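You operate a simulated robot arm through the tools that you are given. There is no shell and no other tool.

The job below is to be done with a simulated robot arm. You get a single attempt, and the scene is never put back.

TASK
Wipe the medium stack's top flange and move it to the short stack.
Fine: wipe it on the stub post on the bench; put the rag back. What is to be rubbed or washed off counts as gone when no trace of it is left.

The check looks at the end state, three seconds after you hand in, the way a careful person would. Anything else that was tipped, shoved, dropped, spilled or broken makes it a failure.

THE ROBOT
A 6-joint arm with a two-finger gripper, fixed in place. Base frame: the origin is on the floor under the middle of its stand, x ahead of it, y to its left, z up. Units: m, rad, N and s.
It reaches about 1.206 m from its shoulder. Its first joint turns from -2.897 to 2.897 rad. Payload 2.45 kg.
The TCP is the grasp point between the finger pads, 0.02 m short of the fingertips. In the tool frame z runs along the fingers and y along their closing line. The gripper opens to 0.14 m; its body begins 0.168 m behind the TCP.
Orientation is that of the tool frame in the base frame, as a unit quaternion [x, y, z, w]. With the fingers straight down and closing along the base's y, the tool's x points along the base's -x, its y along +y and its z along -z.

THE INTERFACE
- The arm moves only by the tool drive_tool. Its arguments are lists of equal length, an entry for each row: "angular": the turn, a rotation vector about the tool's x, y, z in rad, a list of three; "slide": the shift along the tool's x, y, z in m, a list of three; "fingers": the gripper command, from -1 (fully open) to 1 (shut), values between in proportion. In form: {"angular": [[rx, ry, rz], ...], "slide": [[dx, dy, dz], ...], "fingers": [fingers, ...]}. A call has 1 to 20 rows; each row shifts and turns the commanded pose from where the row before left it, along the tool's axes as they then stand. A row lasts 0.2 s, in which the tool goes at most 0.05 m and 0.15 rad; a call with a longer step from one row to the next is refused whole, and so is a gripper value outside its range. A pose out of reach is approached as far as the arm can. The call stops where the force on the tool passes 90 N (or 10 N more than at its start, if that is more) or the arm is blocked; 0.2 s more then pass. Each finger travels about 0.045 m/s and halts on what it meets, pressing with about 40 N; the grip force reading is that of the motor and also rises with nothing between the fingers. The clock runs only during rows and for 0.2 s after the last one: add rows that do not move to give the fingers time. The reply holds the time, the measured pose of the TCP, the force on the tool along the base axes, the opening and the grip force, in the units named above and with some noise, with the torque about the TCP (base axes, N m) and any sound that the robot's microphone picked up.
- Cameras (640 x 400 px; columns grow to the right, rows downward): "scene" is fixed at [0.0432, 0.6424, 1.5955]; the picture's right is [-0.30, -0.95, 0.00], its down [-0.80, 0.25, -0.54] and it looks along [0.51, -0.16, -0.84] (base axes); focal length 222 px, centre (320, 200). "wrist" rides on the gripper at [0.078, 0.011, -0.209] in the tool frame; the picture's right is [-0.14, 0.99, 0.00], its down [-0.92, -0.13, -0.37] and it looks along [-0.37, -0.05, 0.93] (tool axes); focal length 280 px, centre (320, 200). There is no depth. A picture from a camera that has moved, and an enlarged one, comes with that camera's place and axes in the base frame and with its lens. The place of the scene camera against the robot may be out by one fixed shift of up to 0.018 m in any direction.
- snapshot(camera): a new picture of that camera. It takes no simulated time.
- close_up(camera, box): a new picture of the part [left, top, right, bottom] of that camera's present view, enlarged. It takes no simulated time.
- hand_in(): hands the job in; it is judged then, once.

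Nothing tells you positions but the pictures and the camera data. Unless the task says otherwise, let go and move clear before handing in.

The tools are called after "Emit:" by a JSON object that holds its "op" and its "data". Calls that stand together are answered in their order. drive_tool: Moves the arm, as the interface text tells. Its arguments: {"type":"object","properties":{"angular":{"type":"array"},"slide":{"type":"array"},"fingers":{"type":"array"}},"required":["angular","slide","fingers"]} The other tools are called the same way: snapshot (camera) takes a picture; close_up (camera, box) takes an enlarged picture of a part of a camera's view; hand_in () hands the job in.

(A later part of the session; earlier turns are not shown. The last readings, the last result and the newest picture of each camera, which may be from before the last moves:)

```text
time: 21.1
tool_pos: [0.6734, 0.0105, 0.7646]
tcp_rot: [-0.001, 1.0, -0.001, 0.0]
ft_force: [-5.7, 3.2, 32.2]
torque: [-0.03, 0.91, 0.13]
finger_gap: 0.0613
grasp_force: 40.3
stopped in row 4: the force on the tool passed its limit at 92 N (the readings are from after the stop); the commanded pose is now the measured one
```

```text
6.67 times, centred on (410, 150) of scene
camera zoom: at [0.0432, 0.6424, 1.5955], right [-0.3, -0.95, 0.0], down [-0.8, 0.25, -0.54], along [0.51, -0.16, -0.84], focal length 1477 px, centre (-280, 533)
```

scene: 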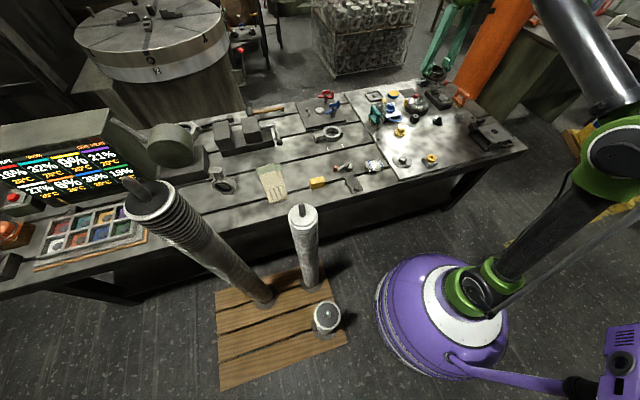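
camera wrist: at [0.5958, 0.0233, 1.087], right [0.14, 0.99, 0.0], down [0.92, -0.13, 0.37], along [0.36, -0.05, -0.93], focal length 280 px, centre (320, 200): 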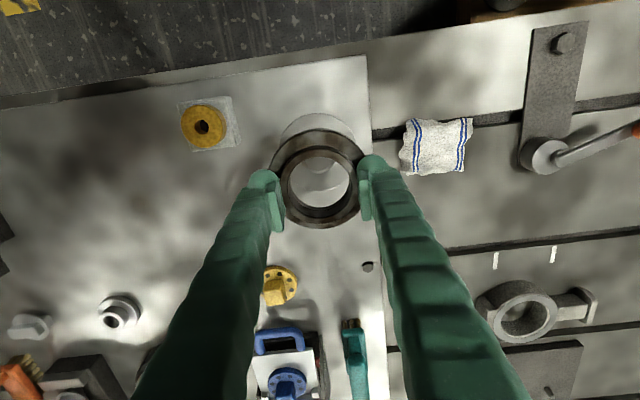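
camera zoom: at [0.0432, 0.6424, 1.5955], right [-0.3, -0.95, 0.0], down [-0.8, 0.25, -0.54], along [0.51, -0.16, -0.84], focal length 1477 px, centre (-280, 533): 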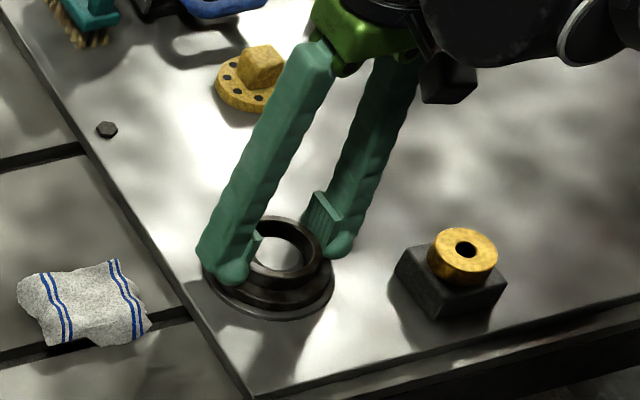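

The flange has seated on the stub, so I'll open the fingers and back straight up.

Emit:
{"op": "drive_tool", "data": {"angular": [[0, 0, 0], [0, 0, 0], [0, 0, 0], [0, 0, 0], [0, 0, 0]], "slide": [[0, 0, -0.001], [0, 0, 0], [0, 0, 0], [0, 0, 0], [0, 0, 0]], "fingers": [1, 0.1, 0.0, -0.1, -0.2]}}

Emit:
{"op": "close_up", "data": {"camera": "wrist", "box": [240, 110, 400, 230]}}

Emit:
{"op": "close_up", "data": {"camera": "scene", "box": [370, 120, 450, 180]}}

```text
time: 22.3
tool_pos: [0.6742, 0.0098, 0.7642]
tcp_rot: [0.0, 1.0, 0.0, 0.001]
ft_force: [0.6, 0.2, -0.3]
torque: [0.01, 0.02, -0.03]
finger_gap: 0.0838
grasp_force: 0.1
```

```text
3.33 times, centred on (320, 170) of wrist
camera zoom: at [0.5982, 0.0213, 0.9732], right [0.14, 0.99, 0.0], down [0.92, -0.13, 0.37], along [0.37, -0.05, -0.93], focal length 935 px, centre (320, 300)
```

zoom: 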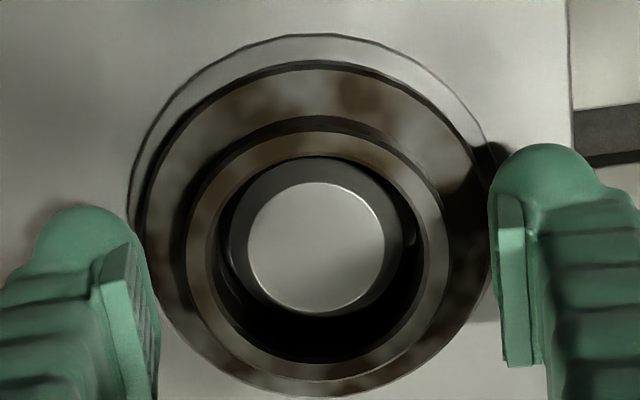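

```text
6.67 times, centred on (410, 150) of scene
camera zoom: at [0.0432, 0.6424, 1.5955], right [-0.3, -0.95, 0.0], down [-0.8, 0.25, -0.54], along [0.51, -0.16, -0.84], focal length 1477 px, centre (-280, 533)
```

zoom: 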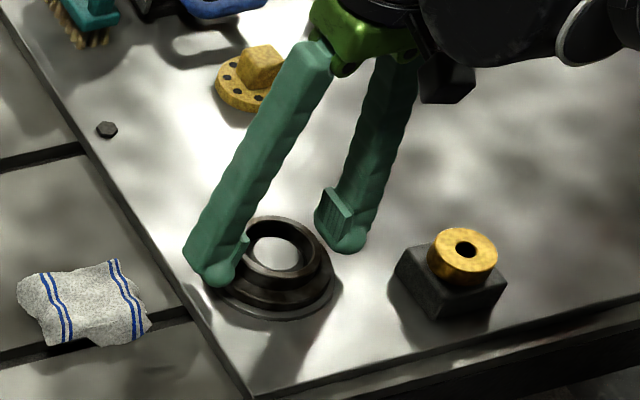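

The flange is free on the stub. I'll rise and move toward the rag, looking at both from above.

Emit:
{"op": "drive_tool", "data": {"angular": [[0, 0, 0], [0, 0, 0], [0, 0, 0], [0, 0, 0], [0, 0, 0], [0, 0, 0], [0, 0, 0], [0, 0, 0], [0, 0, 0]], "slide": [[0, 0, -0.02], [0, 0, -0.04], [0, 0, -0.045], [0, 0, -0.045], [0, 0.03, -0.03], [0, 0.04, 0], [0, 0.04, 0], [0, 0.035, 0], [0, 0, 0]], "fingers": [-0.2, -0.3, -0.5, -0.5, -0.5, -0.5, -0.5, -0.5, -0.5]}}

Emit:
{"op": "snapshot", "data": {"camera": "wrist"}}

Emit:
{"op": "close_up", "data": {"camera": "wrist", "box": [250, 80, 410, 180]}}

Emit:
{"op": "close_up", "data": {"camera": "scene", "box": [355, 140, 425, 190]}}

```text
time: 24.3
tool_pos: [0.6754, 0.1551, 0.9418]
tcp_rot: [-0.002, 1.0, 0.001, 0.001]
ft_force: [-0.2, -0.3, -0.1]
torque: [-0.01, 0.01, 0.01]
finger_gap: 0.1048
grasp_force: 0.1
```

```text
taken
camera wrist: at [0.5975, 0.1664, 1.1515], right [0.14, 0.99, 0.0], down [0.92, -0.13, 0.37], along [0.37, -0.05, -0.93], focal length 280 px, centre (320, 200)
```

wrist: 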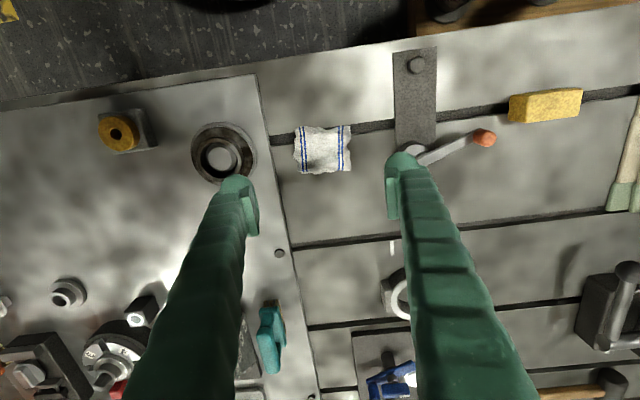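

```text
4.00 times, centred on (330, 130) of wrist
camera zoom: at [0.5975, 0.1664, 1.1515], right [0.14, 0.99, 0.0], down [0.92, -0.13, 0.37], along [0.37, -0.05, -0.93], focal length 1122 px, centre (280, 480)
```

zoom: 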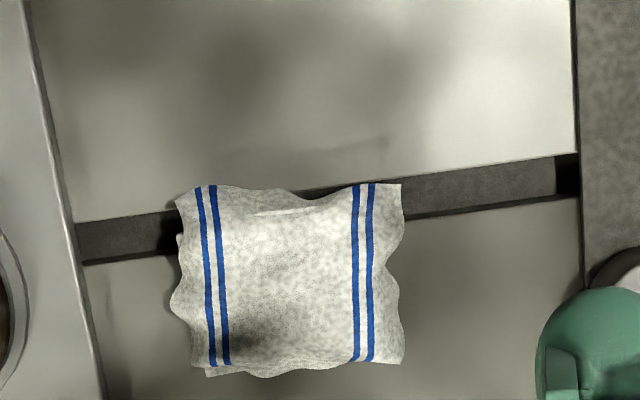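

```text
8.00 times, centred on (390, 165) of scene
camera zoom: at [0.0432, 0.6424, 1.5955], right [-0.3, -0.95, 0.0], down [-0.8, 0.25, -0.54], along [0.51, -0.16, -0.84], focal length 1773 px, centre (-240, 480)
```

zoom: 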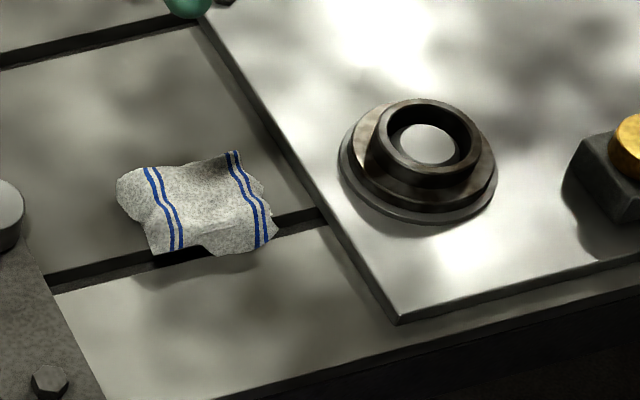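

The flange sits flat on the stub, and the rag is about 86 × 80 mm, centred near (0.682, 0.158), crumpled over the slot. I'll lower the camera to judge the rag's thickness and the stains.

Emit:
{"op": "drive_tool", "data": {"angular": [[0, 0, 0], [0, 0, 0], [0, 0, 0], [0, 0, 0]], "slide": [[0, 0.0, 0.035], [0, 0, 0.04], [0, 0, 0.035], [0, 0, 0]], "fingers": [-1, -1, -1, -1]}}

Emit:
{"op": "snapshot", "data": {"camera": "wrist"}}

Emit:
{"op": "close_up", "data": {"camera": "wrist", "box": [250, 90, 410, 210]}}

Emit:
{"op": "close_up", "data": {"camera": "wrist", "box": [90, 70, 250, 190]}}

```text
time: 25.3
tool_pos: [0.6784, 0.1556, 0.8331]
tcp_rot: [-0.001, 1.0, -0.001, 0.0]
ft_force: [0.7, 0.2, 0.3]
torque: [-0.01, 0.0, 0.05]
finger_gap: 0.14
grasp_force: 0.0
```

```text
taken
camera wrist: at [0.6012, 0.1668, 1.0409], right [0.14, 0.99, 0.0], down [0.92, -0.13, 0.37], along [0.37, -0.05, -0.93], focal length 280 px, centre (320, 200)
```

wrist: 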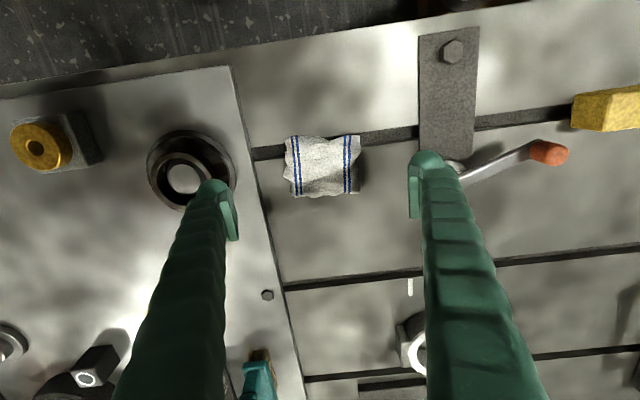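

```text
3.33 times, centred on (330, 150) of wrist
camera zoom: at [0.6012, 0.1668, 1.0409], right [0.14, 0.99, 0.0], down [0.92, -0.13, 0.37], along [0.37, -0.05, -0.93], focal length 935 px, centre (287, 367)
```

zoom: 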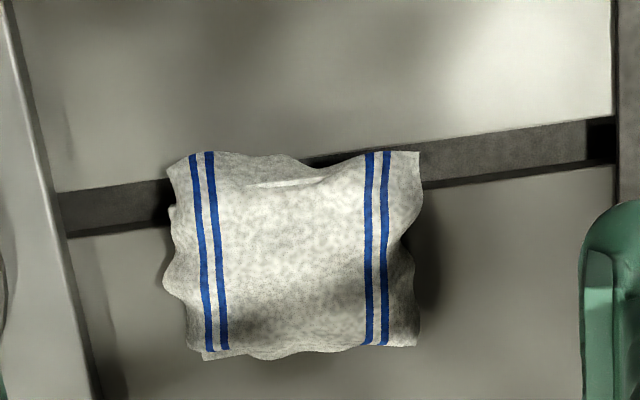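

```text
3.33 times, centred on (170, 130) of wrist
camera zoom: at [0.6012, 0.1668, 1.0409], right [0.14, 0.99, 0.0], down [0.92, -0.13, 0.37], along [0.37, -0.05, -0.93], focal length 935 px, centre (820, 433)
```

zoom: 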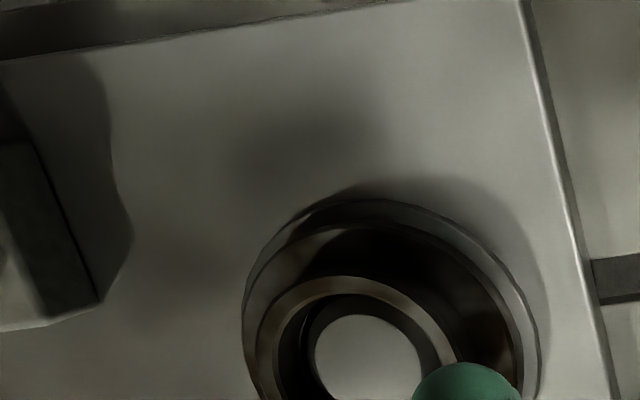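

The rag is a thin folded cloth with its stripes along x, so I can take it by its two y sides. The metal plate's raised edge is near y = 0.082, so I'll use a narrower opening and go down carefully.

Emit:
{"op": "drive_tool", "data": {"angular": [[0, 0, 0], [0, 0, 0], [0, 0, 0], [0, 0, 0], [0, 0, 0]], "slide": [[-0.003, 0.002, 0.0], [0, 0, 0.0], [0, 0, 0.03], [0, 0, 0.03], [0, 0, 0]], "fingers": [-0.4, -0.4, -0.4, -0.4, -0.4]}}

Emit:
{"op": "close_up", "data": {"camera": "wrist", "box": [240, 110, 400, 230]}}

Emit:
{"op": "close_up", "data": {"camera": "scene", "box": [345, 130, 425, 190]}}

```text
time: 26.5
tool_pos: [0.6788, 0.1577, 0.775]
tcp_rot: [-0.001, 1.0, 0.001, 0.001]
ft_force: [0.1, -0.4, -0.4]
torque: [-0.01, -0.01, 0.02]
finger_gap: 0.0978
grasp_force: 0.1
```

```text
3.33 times, centred on (320, 170) of wrist
camera zoom: at [0.6022, 0.1681, 0.9833], right [0.14, 0.99, 0.0], down [0.92, -0.13, 0.37], along [0.37, -0.05, -0.93], focal length 935 px, centre (320, 300)
```

zoom: 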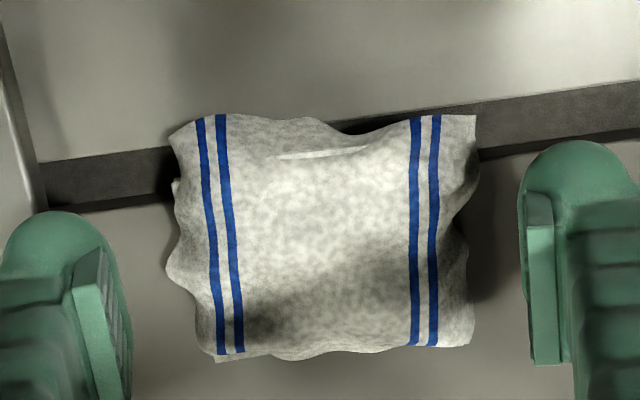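

```text
6.67 times, centred on (385, 160) of scene
camera zoom: at [0.0432, 0.6424, 1.5955], right [-0.3, -0.95, 0.0], down [-0.8, 0.25, -0.54], along [0.51, -0.16, -0.84], focal length 1477 px, centre (-113, 467)
```

zoom: 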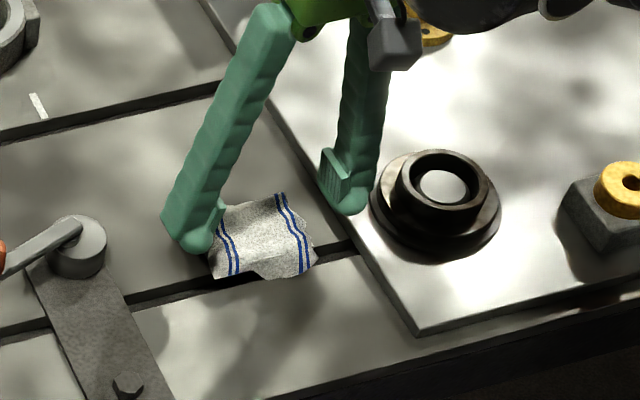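

The fingers straddle the rag nicely. I'll go down in small steps to just above the bench.

Emit:
{"op": "drive_tool", "data": {"angular": [[0, 0, 0], [0, 0, 0], [0, 0, 0], [0, 0, 0], [0, 0, 0]], "slide": [[-0.001, 0, 0.006], [0, 0, 0.006], [0, 0, 0.004], [0, 0, 0.003], [0, 0, 0]], "fingers": [-0.4, -0.4, -0.4, -0.4, -0.4]}}

Emit:
{"op": "close_up", "data": {"camera": "wrist", "box": [240, 110, 400, 230]}}

Emit:
{"op": "close_up", "data": {"camera": "scene", "box": [345, 130, 425, 190]}}

```text
time: 27.7
tool_pos: [0.6797, 0.1571, 0.7547]
tcp_rot: [-0.001, 1.0, 0.0, 0.001]
ft_force: [0.1, 0.8, -0.9]
torque: [0.0, 0.02, 0.01]
finger_gap: 0.0982
grasp_force: 0.1
```

```text
3.33 times, centred on (320, 170) of wrist
camera zoom: at [0.6029, 0.1676, 0.9644], right [0.14, 0.99, 0.0], down [0.92, -0.13, 0.37], along [0.37, -0.05, -0.93], focal length 935 px, centre (320, 300)
```

zoom: 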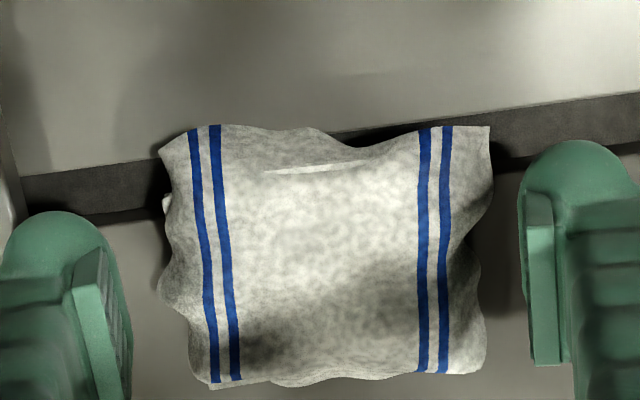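

```text
6.67 times, centred on (385, 160) of scene
camera zoom: at [0.0432, 0.6424, 1.5955], right [-0.3, -0.95, 0.0], down [-0.8, 0.25, -0.54], along [0.51, -0.16, -0.84], focal length 1477 px, centre (-113, 467)
```

zoom: 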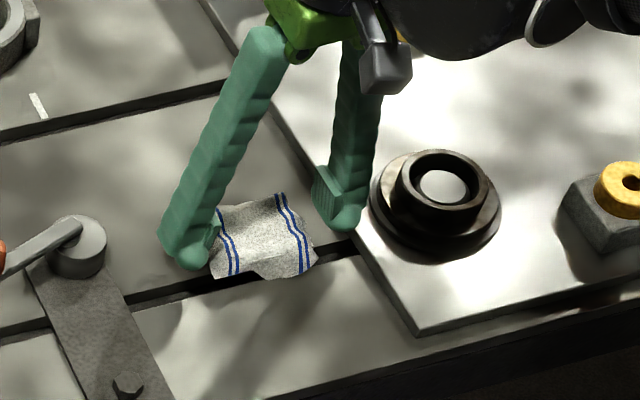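

Still no contact with the tips near z = 0.735. A few more 2 mm steps down.

Emit:
{"op": "drive_tool", "data": {"angular": [[0, 0, 0], [0, 0, 0], [0, 0, 0]], "slide": [[0, 0, 0.002], [0, 0, 0.002], [0, 0, 0]], "fingers": [-0.4, -0.4, -0.4]}}

Emit:
{"op": "close_up", "data": {"camera": "scene", "box": [355, 140, 415, 180]}}

```text
time: 28.5
tool_pos: [0.6796, 0.1571, 0.7509]
tcp_rot: [-0.001, 1.0, 0.0, 0.001]
ft_force: [0.4, -0.3, -0.2]
torque: [0.02, -0.03, 0.01]
finger_gap: 0.098
grasp_force: 0.1
```

```text
10.00 times, centred on (385, 160) of scene
camera zoom: at [0.0432, 0.6424, 1.5955], right [-0.3, -0.95, 0.0], down [-0.8, 0.25, -0.54], along [0.51, -0.16, -0.84], focal length 2216 px, centre (-330, 600)
```

zoom: 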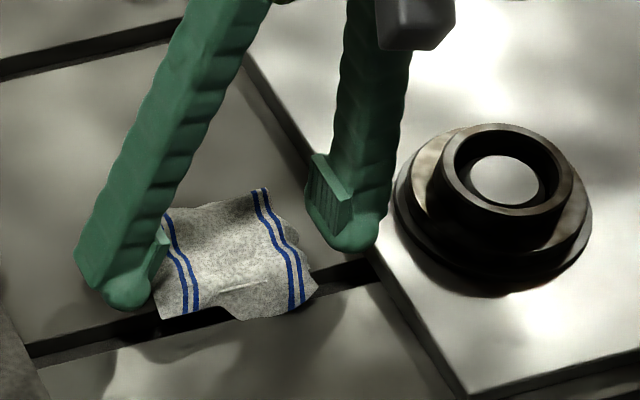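

Emit:
{"op": "drive_tool", "data": {"angular": [[0, 0, 0], [0, 0, 0], [0, 0, 0]], "slide": [[0, 0, 0.0015], [0, 0, 0.0015], [0, 0, 0]], "fingers": [-0.4, -0.4, -0.4]}}

Emit:
{"op": "close_up", "data": {"camera": "wrist", "box": [220, 110, 420, 230]}}

```text
time: 29.3
tool_pos: [0.6795, 0.1565, 0.7473]
tcp_rot: [-0.001, 1.0, 0.0, 0.001]
ft_force: [-0.4, -0.2, 0.3]
torque: [0.0, -0.01, -0.01]
finger_gap: 0.0981
grasp_force: 0.2
```

```text
3.20 times, centred on (320, 170) of wrist
camera zoom: at [0.6023, 0.1676, 0.9573], right [0.14, 0.99, 0.0], down [0.92, -0.13, 0.37], along [0.37, -0.05, -0.93], focal length 897 px, centre (320, 296)
```

zoom: 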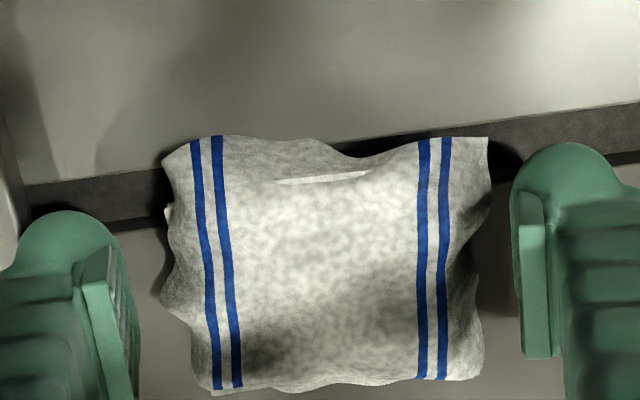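

The tips should now be about 2 mm above the bench. I'll close on the rag.

Emit:
{"op": "drive_tool", "data": {"angular": [[0, 0, 0], [0, 0, 0], [0, 0, 0], [0, 0, 0], [0, 0, 0]], "slide": [[0, 0, 0], [0, 0, 0], [0, 0, 0], [0, 0, 0], [0, 0, 0]], "fingers": [-0.2, 0.0, 0.2, 0.4, 0.4]}}

Emit:
{"op": "close_up", "data": {"camera": "wrist", "box": [220, 110, 420, 230]}}

Emit:
{"op": "close_up", "data": {"camera": "scene", "box": [355, 140, 415, 180]}}

```text
time: 30.5
tool_pos: [0.679, 0.1567, 0.7481]
tcp_rot: [0.0, 1.0, 0.0, 0.001]
ft_force: [0.3, 0.1, 1.4]
torque: [0.01, -0.01, -0.03]
finger_gap: 0.07
grasp_force: 39.6
```

```text
3.20 times, centred on (320, 170) of wrist
camera zoom: at [0.6023, 0.1675, 0.9573], right [0.14, 0.99, 0.0], down [0.92, -0.13, 0.37], along [0.37, -0.05, -0.93], focal length 897 px, centre (320, 296)
```

zoom: 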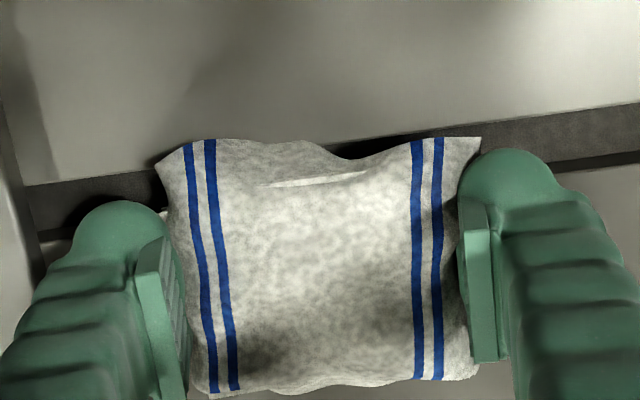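

```text
10.00 times, centred on (385, 160) of scene
camera zoom: at [0.0432, 0.6424, 1.5955], right [-0.3, -0.95, 0.0], down [-0.8, 0.25, -0.54], along [0.51, -0.16, -0.84], focal length 2216 px, centre (-330, 600)
```

zoom: 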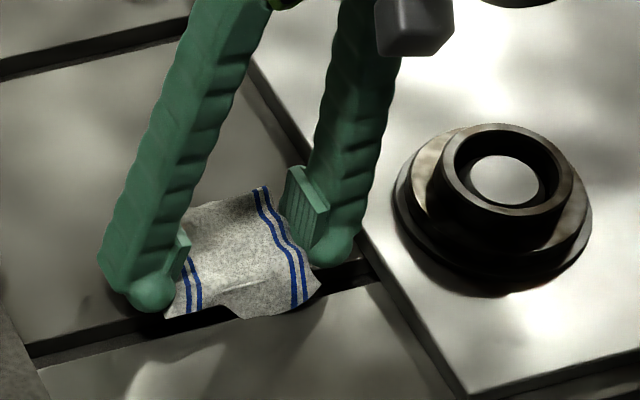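

The rag resists at 70 mm with a firm grip, so it behaves as a fairly stiff pad. I'll lift it and check.

Emit:
{"op": "drive_tool", "data": {"angular": [[0, 0, 0], [0, 0, 0], [0, 0, 0], [0, 0, 0], [0, 0, 0]], "slide": [[0, 0, 0], [0, 0, -0.01], [0, 0, -0.03], [0, 0, -0.03], [0, 0, 0]], "fingers": [1, 1, 1, 1, 1]}}

Emit:
{"op": "close_up", "data": {"camera": "wrist", "box": [220, 110, 420, 230]}}

Emit:
{"op": "close_up", "data": {"camera": "scene", "box": [345, 130, 425, 190]}}

```text
time: 31.7
tool_pos: [0.6789, 0.1579, 0.8178]
tcp_rot: [-0.001, 1.0, 0.0, 0.0]
ft_force: [0.1, -1.2, -1.0]
torque: [0.01, 0.03, -0.02]
finger_gap: 0.07
grasp_force: 40.5
```

```text
3.20 times, centred on (320, 170) of wrist
camera zoom: at [0.6014, 0.1679, 1.0271], right [0.14, 0.99, 0.0], down [0.92, -0.13, 0.37], along [0.37, -0.05, -0.93], focal length 897 px, centre (320, 296)
```

zoom: 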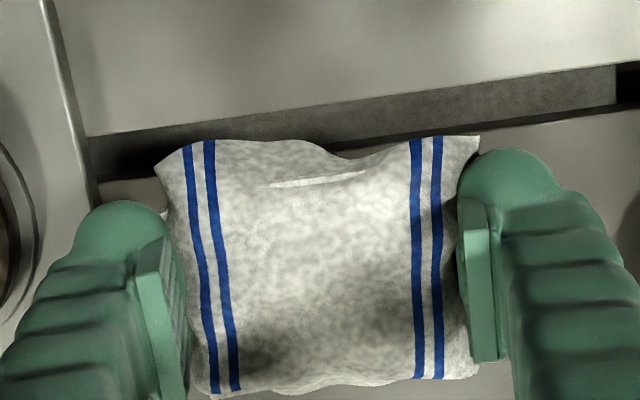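

```text
6.67 times, centred on (385, 160) of scene
camera zoom: at [0.0432, 0.6424, 1.5955], right [-0.3, -0.95, 0.0], down [-0.8, 0.25, -0.54], along [0.51, -0.16, -0.84], focal length 1477 px, centre (-113, 467)
```

zoom: 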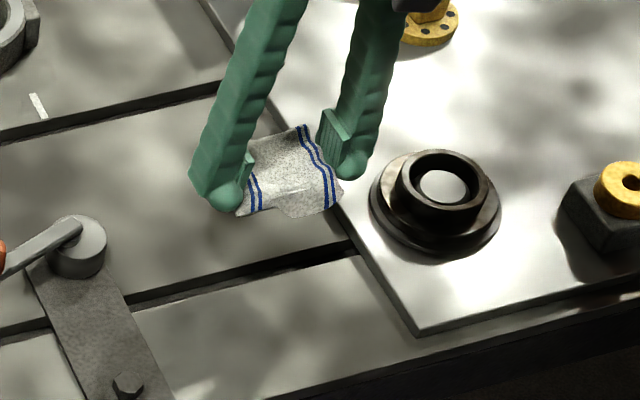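

The rag is secure in the fingers. I'll carry it over to the flange and lower it onto the hub top, watching for contact.

Emit:
{"op": "drive_tool", "data": {"angular": [[0, 0, 0], [0, 0, 0], [0, 0, 0], [0, 0, 0], [0, 0, 0], [0, 0, 0]], "slide": [[0, 0, -0.01], [0.002, -0.04, 0], [0.002, -0.04, 0], [0.002, -0.04, 0], [0.002, -0.0275, 0], [0, 0, 0]], "fingers": [1, 1, 1, 1, 1, 1]}}

Emit:
{"op": "close_up", "data": {"camera": "wrist", "box": [220, 100, 420, 220]}}

Emit:
{"op": "close_up", "data": {"camera": "scene", "box": [370, 120, 450, 180]}}

```text
time: 33.1
tool_pos: [0.6714, 0.0117, 0.8277]
tcp_rot: [-0.001, 1.0, 0.0, 0.0]
ft_force: [0.5, -0.3, -1.4]
torque: [-0.03, -0.02, -0.05]
finger_gap: 0.0695
grasp_force: 40.4
```

```text
3.20 times, centred on (320, 160) of wrist
camera zoom: at [0.5944, 0.0215, 1.0362], right [0.14, 0.99, 0.0], down [0.92, -0.13, 0.37], along [0.37, -0.05, -0.93], focal length 897 px, centre (320, 328)
```

zoom: 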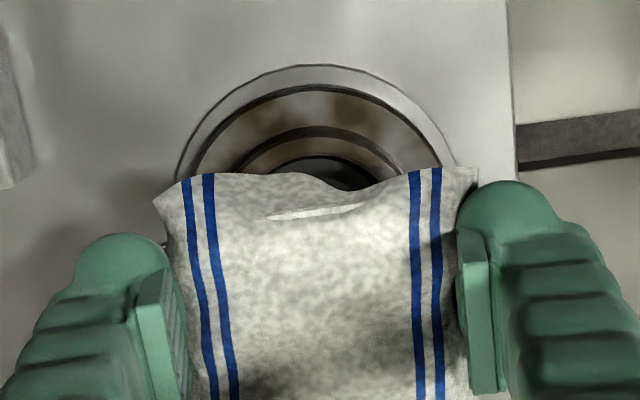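

```text
6.67 times, centred on (410, 150) of scene
camera zoom: at [0.0432, 0.6424, 1.5955], right [-0.3, -0.95, 0.0], down [-0.8, 0.25, -0.54], along [0.51, -0.16, -0.84], focal length 1477 px, centre (-280, 533)
```

zoom: 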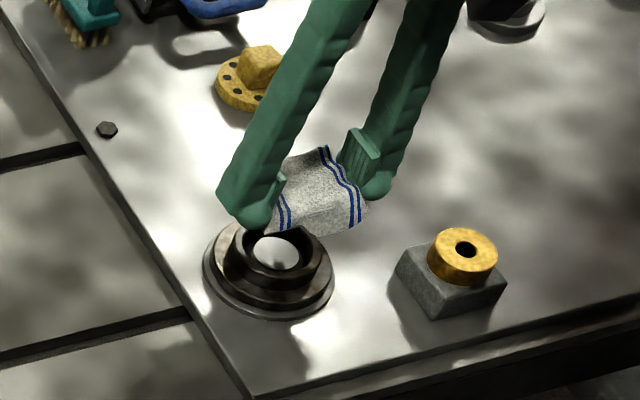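

Emit:
{"op": "drive_tool", "data": {"angular": [[0, 0, 0], [0, 0, 0], [0, 0, 0], [0, 0, 0], [0, 0, 0]], "slide": [[0.001, -0.001, 0.008], [0, 0, 0.008], [0, 0, 0.008], [0, 0, 0.006], [0, 0, 0]], "fingers": [1, 1, 1, 1, 1]}}

Emit:
{"op": "close_up", "data": {"camera": "scene", "box": [375, 130, 435, 175]}}

Emit:
{"op": "close_up", "data": {"camera": "wrist", "box": [220, 100, 420, 220]}}

```text
time: 34.3
tool_pos: [0.6704, 0.01, 0.7986]
tcp_rot: [0.0, 1.0, 0.001, 0.001]
ft_force: [-0.3, -0.3, -0.4]
torque: [-0.02, 0.02, -0.06]
finger_gap: 0.0696
grasp_force: 40.6
```

```text
8.89 times, centred on (405, 152) of scene
camera zoom: at [0.0432, 0.6424, 1.5955], right [-0.3, -0.95, 0.0], down [-0.8, 0.25, -0.54], along [0.51, -0.16, -0.84], focal length 1970 px, centre (-436, 622)
```

zoom: 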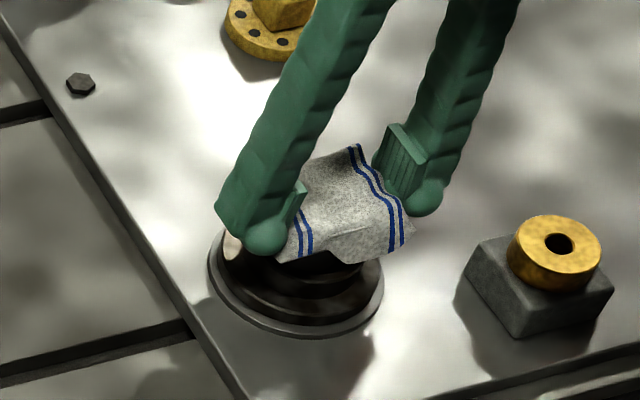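

```text
3.20 times, centred on (320, 160) of wrist
camera zoom: at [0.5935, 0.0197, 1.0073], right [0.14, 0.99, 0.0], down [0.92, -0.13, 0.37], along [0.37, -0.05, -0.93], focal length 897 px, centre (320, 328)
```

zoom: 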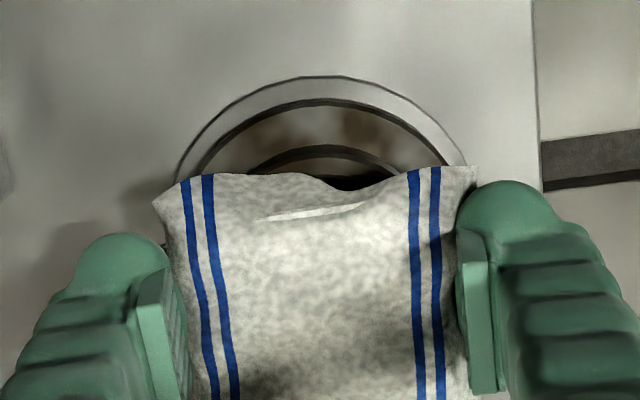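

Emit:
{"op": "drive_tool", "data": {"angular": [[0, 0, 0], [0, 0, 0], [0, 0, 0], [0, 0, 0], [0, 0, 0]], "slide": [[0, 0, 0.003], [0, 0, 0.002], [0, 0, 0.002], [0, 0, 0.002], [0, 0, 0]], "fingers": [1, 1, 1, 1, 1]}}

Emit:
{"op": "close_up", "data": {"camera": "scene", "box": [375, 130, 435, 175]}}

```text
time: 35.5
tool_pos: [0.6697, 0.0067, 0.7887]
tcp_rot: [0.001, 1.0, 0.0, 0.001]
ft_force: [-0.2, -0.5, -1.1]
torque: [0.01, 0.01, 0.02]
finger_gap: 0.0691
grasp_force: 40.1
```

```text
8.89 times, centred on (405, 152) of scene
camera zoom: at [0.0432, 0.6424, 1.5955], right [-0.3, -0.95, 0.0], down [-0.8, 0.25, -0.54], along [0.51, -0.16, -0.84], focal length 1970 px, centre (-436, 622)
```

zoom: 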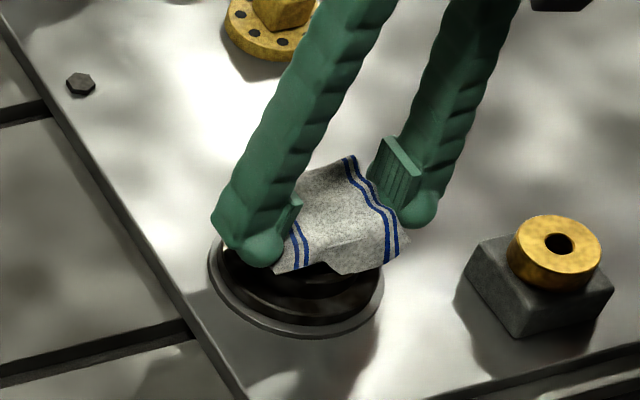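

Emit:
{"op": "drive_tool", "data": {"angular": [[0, 0, 0], [0, 0, 0], [0, 0, 0], [0, 0, 0], [0, 0, 0]], "slide": [[0, 0.002, 0.0015], [0, 0, 0.0015], [0, 0, 0.0015], [0, 0, 0.0015], [0, 0, 0]], "fingers": [1, 1, 1, 1, 1]}}

Emit:
{"op": "close_up", "data": {"camera": "scene", "box": [375, 130, 435, 175]}}

```text
time: 36.7
tool_pos: [0.6693, 0.0089, 0.7826]
tcp_rot: [0.0, 1.0, 0.0, 0.002]
ft_force: [6.3, -11.0, 54.4]
torque: [-0.22, -0.09, -0.52]
finger_gap: 0.0687
grasp_force: 40.3
```

```text
8.89 times, centred on (405, 152) of scene
camera zoom: at [0.0432, 0.6424, 1.5955], right [-0.3, -0.95, 0.0], down [-0.8, 0.25, -0.54], along [0.51, -0.16, -0.84], focal length 1970 px, centre (-436, 622)
```

zoom: 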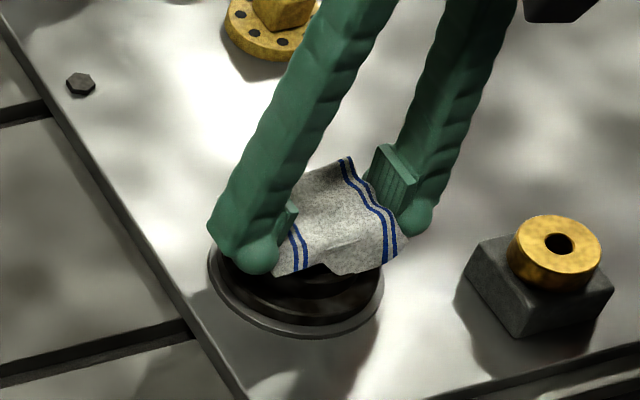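

Contact made at 54 N, which is firmer than needed. I'll ease off slightly and rub in small strokes across the hub top.

Emit:
{"op": "drive_tool", "data": {"angular": [[0, 0, 0], [0, 0, 0], [0, 0, 0], [0, 0, 0], [0, 0, 0], [0, 0, 0], [0, 0, 0], [0, 0, 0], [0, 0, 0], [0, 0, 0], [0, 0, 0]], "slide": [[0, 0, -0.001], [0.008, 0, 0], [0.007, 0, 0], [-0.01, 0.0, 0], [-0.01, 0, 0], [-0.01, 0, 0], [0.008, 0.008, 0], [0.007, -0.008, 0], [0, -0.01, 0], [0, 0.01, 0], [0, 0, 0]], "fingers": [1, 1, 1, 1, 1, 1, 1, 1, 1, 1, 1]}}

Emit:
{"op": "close_up", "data": {"camera": "wrist", "box": [220, 100, 420, 220]}}

Emit:
{"op": "close_up", "data": {"camera": "scene", "box": [375, 130, 435, 175]}}

```text
time: 39.1
tool_pos: [0.6713, 0.0108, 0.7859]
tcp_rot: [0.0, 1.0, 0.0, 0.0]
ft_force: [0.8, -0.3, -0.9]
torque: [-0.02, 0.01, -0.01]
finger_gap: 0.0688
grasp_force: 39.9
```

```text
3.20 times, centred on (320, 160) of wrist
camera zoom: at [0.5941, 0.022, 0.9938], right [0.14, 0.99, 0.0], down [0.92, -0.13, 0.37], along [0.37, -0.05, -0.93], focal length 897 px, centre (320, 328)
```

zoom: 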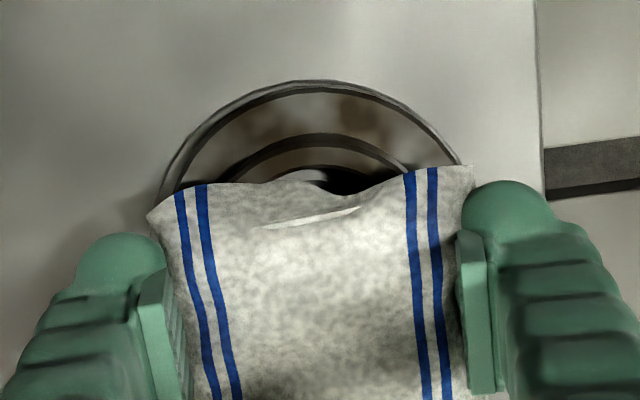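

```text
8.89 times, centred on (405, 152) of scene
camera zoom: at [0.0432, 0.6424, 1.5955], right [-0.3, -0.95, 0.0], down [-0.8, 0.25, -0.54], along [0.51, -0.16, -0.84], focal length 1970 px, centre (-436, 622)
```

zoom: 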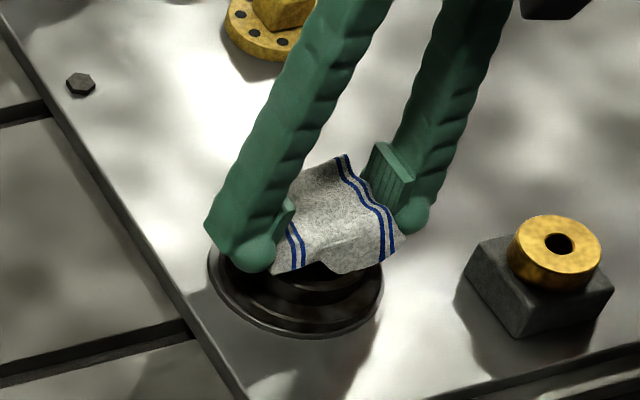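

The force dropped to zero, so those strokes were light. Before going on I'll back off and look at whether the stain changed.

Emit:
{"op": "drive_tool", "data": {"angular": [[0, 0, 0], [0, 0, 0], [0, 0, 0], [0, 0, 0], [0, 0, 0]], "slide": [[0, 0, -0.03], [-0.03, 0, -0.03], [-0.04, 0, 0], [-0.02, 0, 0], [0, 0, 0]], "fingers": [1, 1, 1, 1, 1]}}

Emit:
{"op": "close_up", "data": {"camera": "wrist", "box": [260, 40, 400, 130]}}

Emit:
{"op": "close_up", "data": {"camera": "scene", "box": [375, 130, 435, 175]}}

```text
time: 40.3
tool_pos: [0.7616, 0.0134, 0.8452]
tcp_rot: [-0.002, 1.0, 0.0, 0.001]
ft_force: [0.4, -1.4, -1.0]
torque: [0.0, 0.02, 0.02]
finger_gap: 0.0683
grasp_force: 40.0
```

```text
4.44 times, centred on (330, 85) of wrist
camera zoom: at [0.6847, 0.0232, 1.0538], right [0.14, 0.99, 0.0], down [0.92, -0.13, 0.37], along [0.37, -0.05, -0.93], focal length 1246 px, centre (276, 711)
```

zoom: 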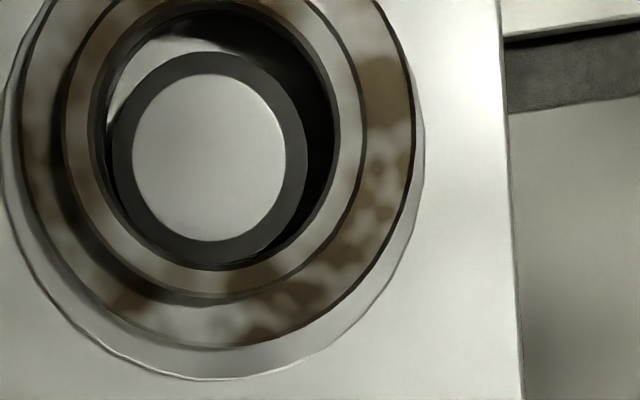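

```text
8.89 times, centred on (405, 152) of scene
camera zoom: at [0.0432, 0.6424, 1.5955], right [-0.3, -0.95, 0.0], down [-0.8, 0.25, -0.54], along [0.51, -0.16, -0.84], focal length 1970 px, centre (-436, 622)
```

zoom: 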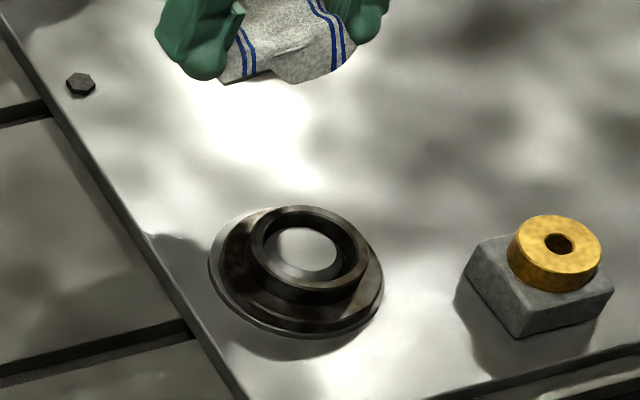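

Emit:
{"op": "drive_tool", "data": {"angular": [[0, 0, 0], [0, 0, 0], [0, 0, 0], [0, 0, 0]], "slide": [[0.0, 0, -0.04], [0.0, 0, -0.04], [0.01, 0, -0.02], [0, 0, 0]], "fingers": [1, 1, 1, 1]}}

Emit:
{"op": "close_up", "data": {"camera": "wrist", "box": [260, 40, 380, 120]}}

Emit:
{"op": "close_up", "data": {"camera": "scene", "box": [385, 145, 425, 175]}}

```text
time: 41.3
tool_pos: [0.7505, 0.0106, 0.9437]
tcp_rot: [-0.001, 1.0, 0.0, 0.001]
ft_force: [0.1, -0.9, -0.7]
torque: [-0.01, 0.01, -0.02]
finger_gap: 0.0685
grasp_force: 39.4
```

```text
5.00 times, centred on (320, 80) of wrist
camera zoom: at [0.6737, 0.0214, 1.1533], right [0.14, 0.99, 0.0], down [0.92, -0.13, 0.37], along [0.37, -0.05, -0.93], focal length 1402 px, centre (320, 800)
```

zoom: 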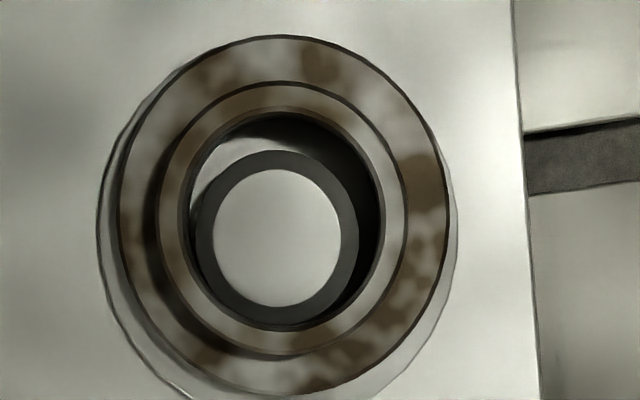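

```text
13.33 times, centred on (405, 160) of scene
camera zoom: at [0.0432, 0.6424, 1.5955], right [-0.3, -0.95, 0.0], down [-0.8, 0.25, -0.54], along [0.51, -0.16, -0.84], focal length 2955 px, centre (-813, 733)
```

zoom: 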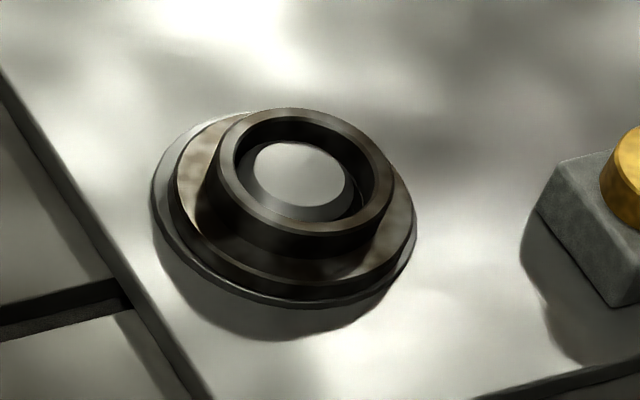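

Emit:
{"op": "close_up", "data": {"camera": "wrist", "box": [275, 42, 355, 120]}}

```text
5.13 times, centred on (315, 81) of wrist
camera zoom: at [0.6737, 0.0214, 1.1533], right [0.14, 0.99, 0.0], down [0.92, -0.13, 0.37], along [0.37, -0.05, -0.93], focal length 1438 px, centre (346, 810)
```

zoom: 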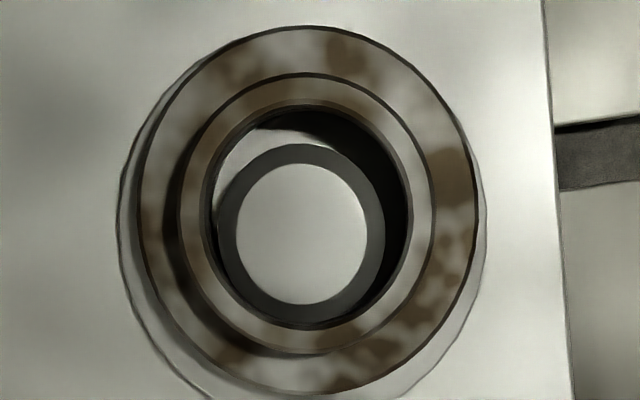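

The face and hub still show brown patches, so I need firmer, controlled strokes. I'll go back over the hub and press with moderate force.

Emit:
{"op": "drive_tool", "data": {"angular": [[0, 0, 0], [0, 0, 0], [0, 0, 0], [0, 0, 0], [0, 0, 0], [0, 0, 0], [0, 0, 0], [0, 0, 0]], "slide": [[0.04, 0, 0.02], [0.04, 0, 0.02], [0, 0, 0.04], [0, 0, 0.035], [0, 0, 0.025], [0, 0, 0.013], [0, 0, 0.003], [0, 0, 0]], "fingers": [1, 1, 1, 1, 1, 1, 1, 1]}}

Emit:
{"op": "drive_tool", "data": {"angular": [[0, 0, 0], [0, 0, 0], [0, 0, 0]], "slide": [[0, 0, 0.001], [0, 0, 0.001], [0, 0, 0]], "fingers": [1, 1, 1]}}

```text
time: 43.1
tool_pos: [0.6699, 0.0094, 0.7884]
tcp_rot: [-0.001, 1.0, -0.001, 0.0]
ft_force: [-1.0, -0.1, -1.0]
torque: [0.0, -0.03, 0.01]
finger_gap: 0.0685
grasp_force: 40.0
```

```text
time: 43.9
tool_pos: [0.6702, 0.0101, 0.786]
tcp_rot: [-0.001, 1.0, 0.0, 0.001]
ft_force: [0.4, 0.4, 0.4]
torque: [-0.02, 0.03, -0.01]
finger_gap: 0.0686
grasp_force: 40.3
```

Emit:
{"op": "drive_tool", "data": {"angular": [[0, 0, 0], [0, 0, 0]], "slide": [[0, 0, 0.001], [0, 0, 0]], "fingers": [1, 1]}}

Emit:
{"op": "drive_tool", "data": {"angular": [[0, 0, 0], [0, 0, 0]], "slide": [[0, 0, 0.001], [0, 0, 0]], "fingers": [1, 1]}}

```text
time: 44.5
tool_pos: [0.6697, 0.0108, 0.7854]
tcp_rot: [-0.001, 1.0, 0.0, 0.0]
ft_force: [-0.9, 0.6, -0.3]
torque: [0.01, -0.03, -0.01]
finger_gap: 0.0687
grasp_force: 40.5
```

```text
time: 45.1
tool_pos: [0.6697, 0.0108, 0.7852]
tcp_rot: [-0.001, 1.0, 0.0, 0.0]
ft_force: [-0.5, 0.3, -1.3]
torque: [0.01, -0.02, 0.01]
finger_gap: 0.0686
grasp_force: 40.0
```

Emit:
{"op": "drive_tool", "data": {"angular": [[0, 0, 0], [0, 0, 0]], "slide": [[0, 0, 0.001], [0, 0, 0]], "fingers": [1, 1]}}

Emit:
{"op": "close_up", "data": {"camera": "wrist", "box": [220, 100, 420, 220]}}

Emit:
{"op": "close_up", "data": {"camera": "scene", "box": [385, 140, 425, 170]}}

```text
time: 45.7
tool_pos: [0.6686, 0.0109, 0.7846]
tcp_rot: [0.0, 1.0, 0.0, 0.001]
ft_force: [2.0, 0.6, 22.4]
torque: [0.08, 0.24, 0.0]
finger_gap: 0.0684
grasp_force: 40.3
```

```text
3.20 times, centred on (320, 160) of wrist
camera zoom: at [0.593, 0.0214, 0.9932], right [0.14, 0.99, 0.0], down [0.92, -0.13, 0.37], along [0.37, -0.05, -0.93], focal length 897 px, centre (320, 328)
```

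zoom: 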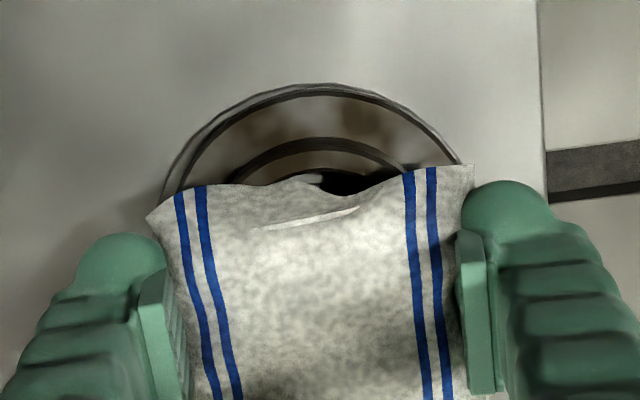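

```text
13.33 times, centred on (405, 155) of scene
camera zoom: at [0.0432, 0.6424, 1.5955], right [-0.3, -0.95, 0.0], down [-0.8, 0.25, -0.54], along [0.51, -0.16, -0.84], focal length 2955 px, centre (-813, 800)
```

zoom: 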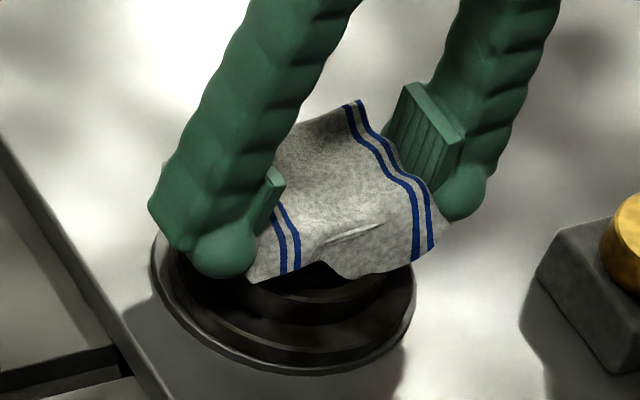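

There's now about 22 N of steady contact. I'll rub in strokes covering the hub top, shifting toward the near side, which the rag hasn't reached.

Emit:
{"op": "drive_tool", "data": {"angular": [[0, 0, 0], [0, 0, 0], [0, 0, 0], [0, 0, 0], [0, 0, 0], [0, 0, 0], [0, 0, 0], [0, 0, 0], [0, 0, 0], [0, 0, 0], [0, 0, 0], [0, 0, 0], [0, 0, 0], [0, 0, 0], [0, 0, 0], [0, 0, 0]], "slide": [[0.008, 0, 0], [0.008, 0, 0], [0.008, 0, 0], [0, 0.01, 0], [-0.01, 0, 0], [-0.01, 0, 0], [-0.01, 0, 0], [0, -0.01, 0], [0, -0.01, 0], [0.01, 0, 0], [0.01, 0, 0], [0.01, 0, 0], [0, 0.01, 0], [-0.01, 0, 0], [-0.01, 0, 0], [0, 0, 0]], "fingers": [1, 1, 1, 1, 1, 1, 1, 1, 1, 1, 1, 1, 1, 1, 1, 1]}}

Emit:
{"op": "close_up", "data": {"camera": "wrist", "box": [220, 100, 420, 220]}}

Emit:
{"op": "close_up", "data": {"camera": "scene", "box": [385, 140, 425, 170]}}

```text
time: 49.1
tool_pos: [0.6649, 0.0106, 0.7836]
tcp_rot: [-0.001, 1.0, 0.0, 0.0]
ft_force: [-15.6, 4.7, 31.2]
torque: [0.05, 0.58, -0.04]
finger_gap: 0.0688
grasp_force: 40.7
```

```text
3.20 times, centred on (320, 160) of wrist
camera zoom: at [0.5871, 0.0217, 0.9924], right [0.14, 0.99, 0.0], down [0.92, -0.13, 0.37], along [0.37, -0.05, -0.93], focal length 897 px, centre (320, 328)
```

zoom: 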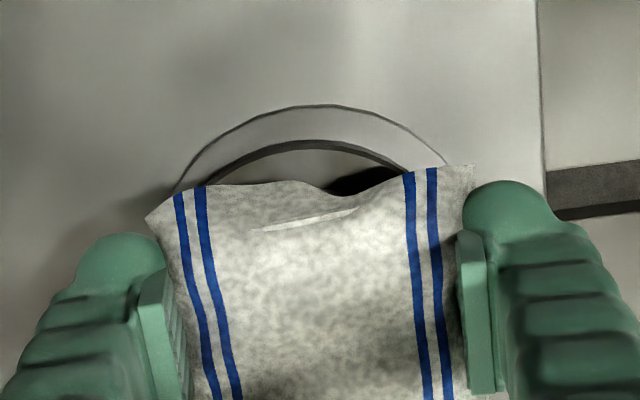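

```text
13.33 times, centred on (405, 155) of scene
camera zoom: at [0.0432, 0.6424, 1.5955], right [-0.3, -0.95, 0.0], down [-0.8, 0.25, -0.54], along [0.51, -0.16, -0.84], focal length 2955 px, centre (-813, 800)
```

zoom: 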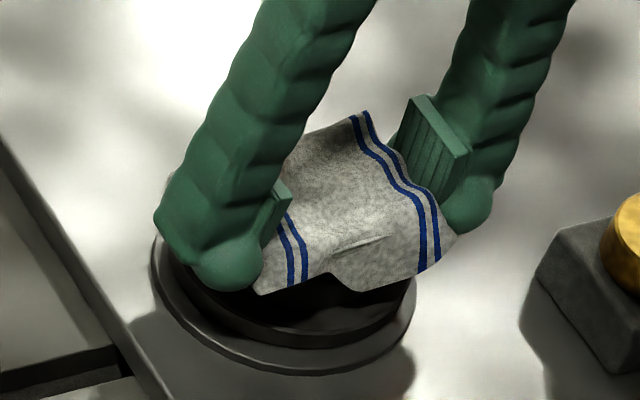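

Emit:
{"op": "drive_tool", "data": {"angular": [[0, 0, 0], [0, 0, 0], [0, 0, 0], [0, 0, 0], [0, 0, 0], [0, 0, 0], [0, 0, 0]], "slide": [[0, 0, -0.01], [0, 0, -0.03], [-0.03, 0, -0.04], [-0.04, 0, -0.02], [-0.02, 0, -0.03], [0, 0, -0.03], [0, 0, 0]], "fingers": [1, 1, 1, 1, 1, 1, 1]}}

Emit:
{"op": "close_up", "data": {"camera": "wrist", "box": [260, 40, 380, 120]}}

Emit:
{"op": "close_up", "data": {"camera": "scene", "box": [385, 145, 425, 175]}}

```text
time: 50.7
tool_pos: [0.7578, 0.0112, 0.9436]
tcp_rot: [-0.001, 1.0, 0.0, 0.001]
ft_force: [0.2, -0.5, -0.4]
torque: [-0.02, -0.02, 0.01]
finger_gap: 0.0685
grasp_force: 40.5
```

```text
5.00 times, centred on (320, 80) of wrist
camera zoom: at [0.6803, 0.0222, 1.1525], right [0.14, 0.99, 0.0], down [0.92, -0.13, 0.37], along [0.37, -0.05, -0.93], focal length 1402 px, centre (320, 800)
```

zoom: 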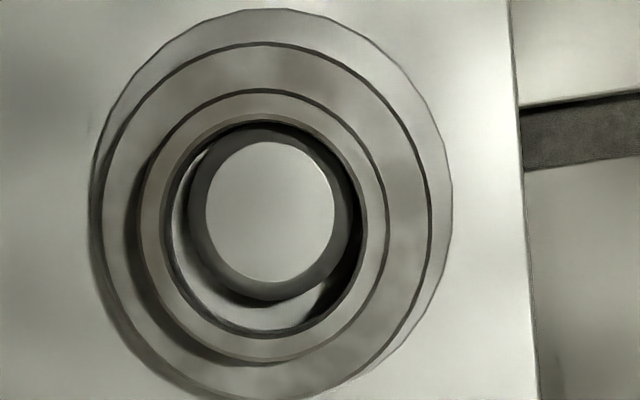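

```text
13.33 times, centred on (405, 160) of scene
camera zoom: at [0.0432, 0.6424, 1.5955], right [-0.3, -0.95, 0.0], down [-0.8, 0.25, -0.54], along [0.51, -0.16, -0.84], focal length 2955 px, centre (-813, 733)
```

zoom: 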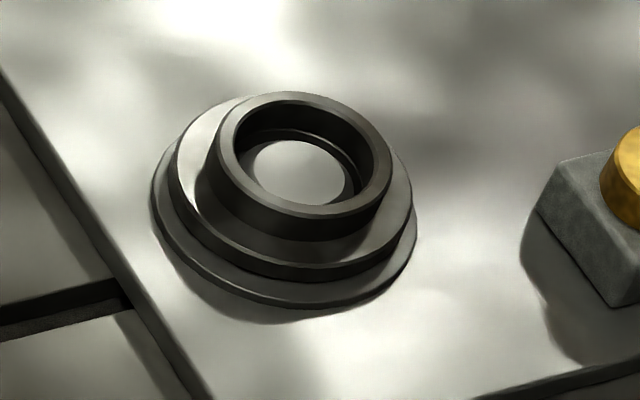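

The stain faded almost completely, with only faint patches left. I'll go back and rub again until nothing shows.

Emit:
{"op": "drive_tool", "data": {"angular": [[0, 0, 0], [0, 0, 0], [0, 0, 0], [0, 0, 0], [0, 0, 0], [0, 0, 0], [0, 0, 0], [0, 0, 0], [0, 0, 0]], "slide": [[0.04, 0, 0.02], [0.045, 0, 0.015], [0.005, 0, 0.04], [0, 0, 0.04], [0, 0, 0.03], [0, 0, 0.011], [0, 0, 0.002], [0, 0, 0.001], [0, 0, 0]], "fingers": [1, 1, 1, 1, 1, 1, 1, 1, 1]}}

```text
time: 52.7
tool_pos: [0.6672, 0.0109, 0.7839]
tcp_rot: [-0.001, 1.0, 0.0, 0.0]
ft_force: [-0.8, -0.1, -0.6]
torque: [0.02, -0.04, 0.01]
finger_gap: 0.0684
grasp_force: 40.2
```

Emit:
{"op": "drive_tool", "data": {"angular": [[0, 0, 0], [0, 0, 0]], "slide": [[0, 0, 0.0012], [0, 0, 0]], "fingers": [1, 1]}}

```text
time: 53.3
tool_pos: [0.6663, 0.012, 0.7836]
tcp_rot: [-0.001, 1.0, 0.0, 0.0]
ft_force: [1.9, 2.6, 19.6]
torque: [0.07, 0.26, 0.03]
finger_gap: 0.0686
grasp_force: 39.8
```

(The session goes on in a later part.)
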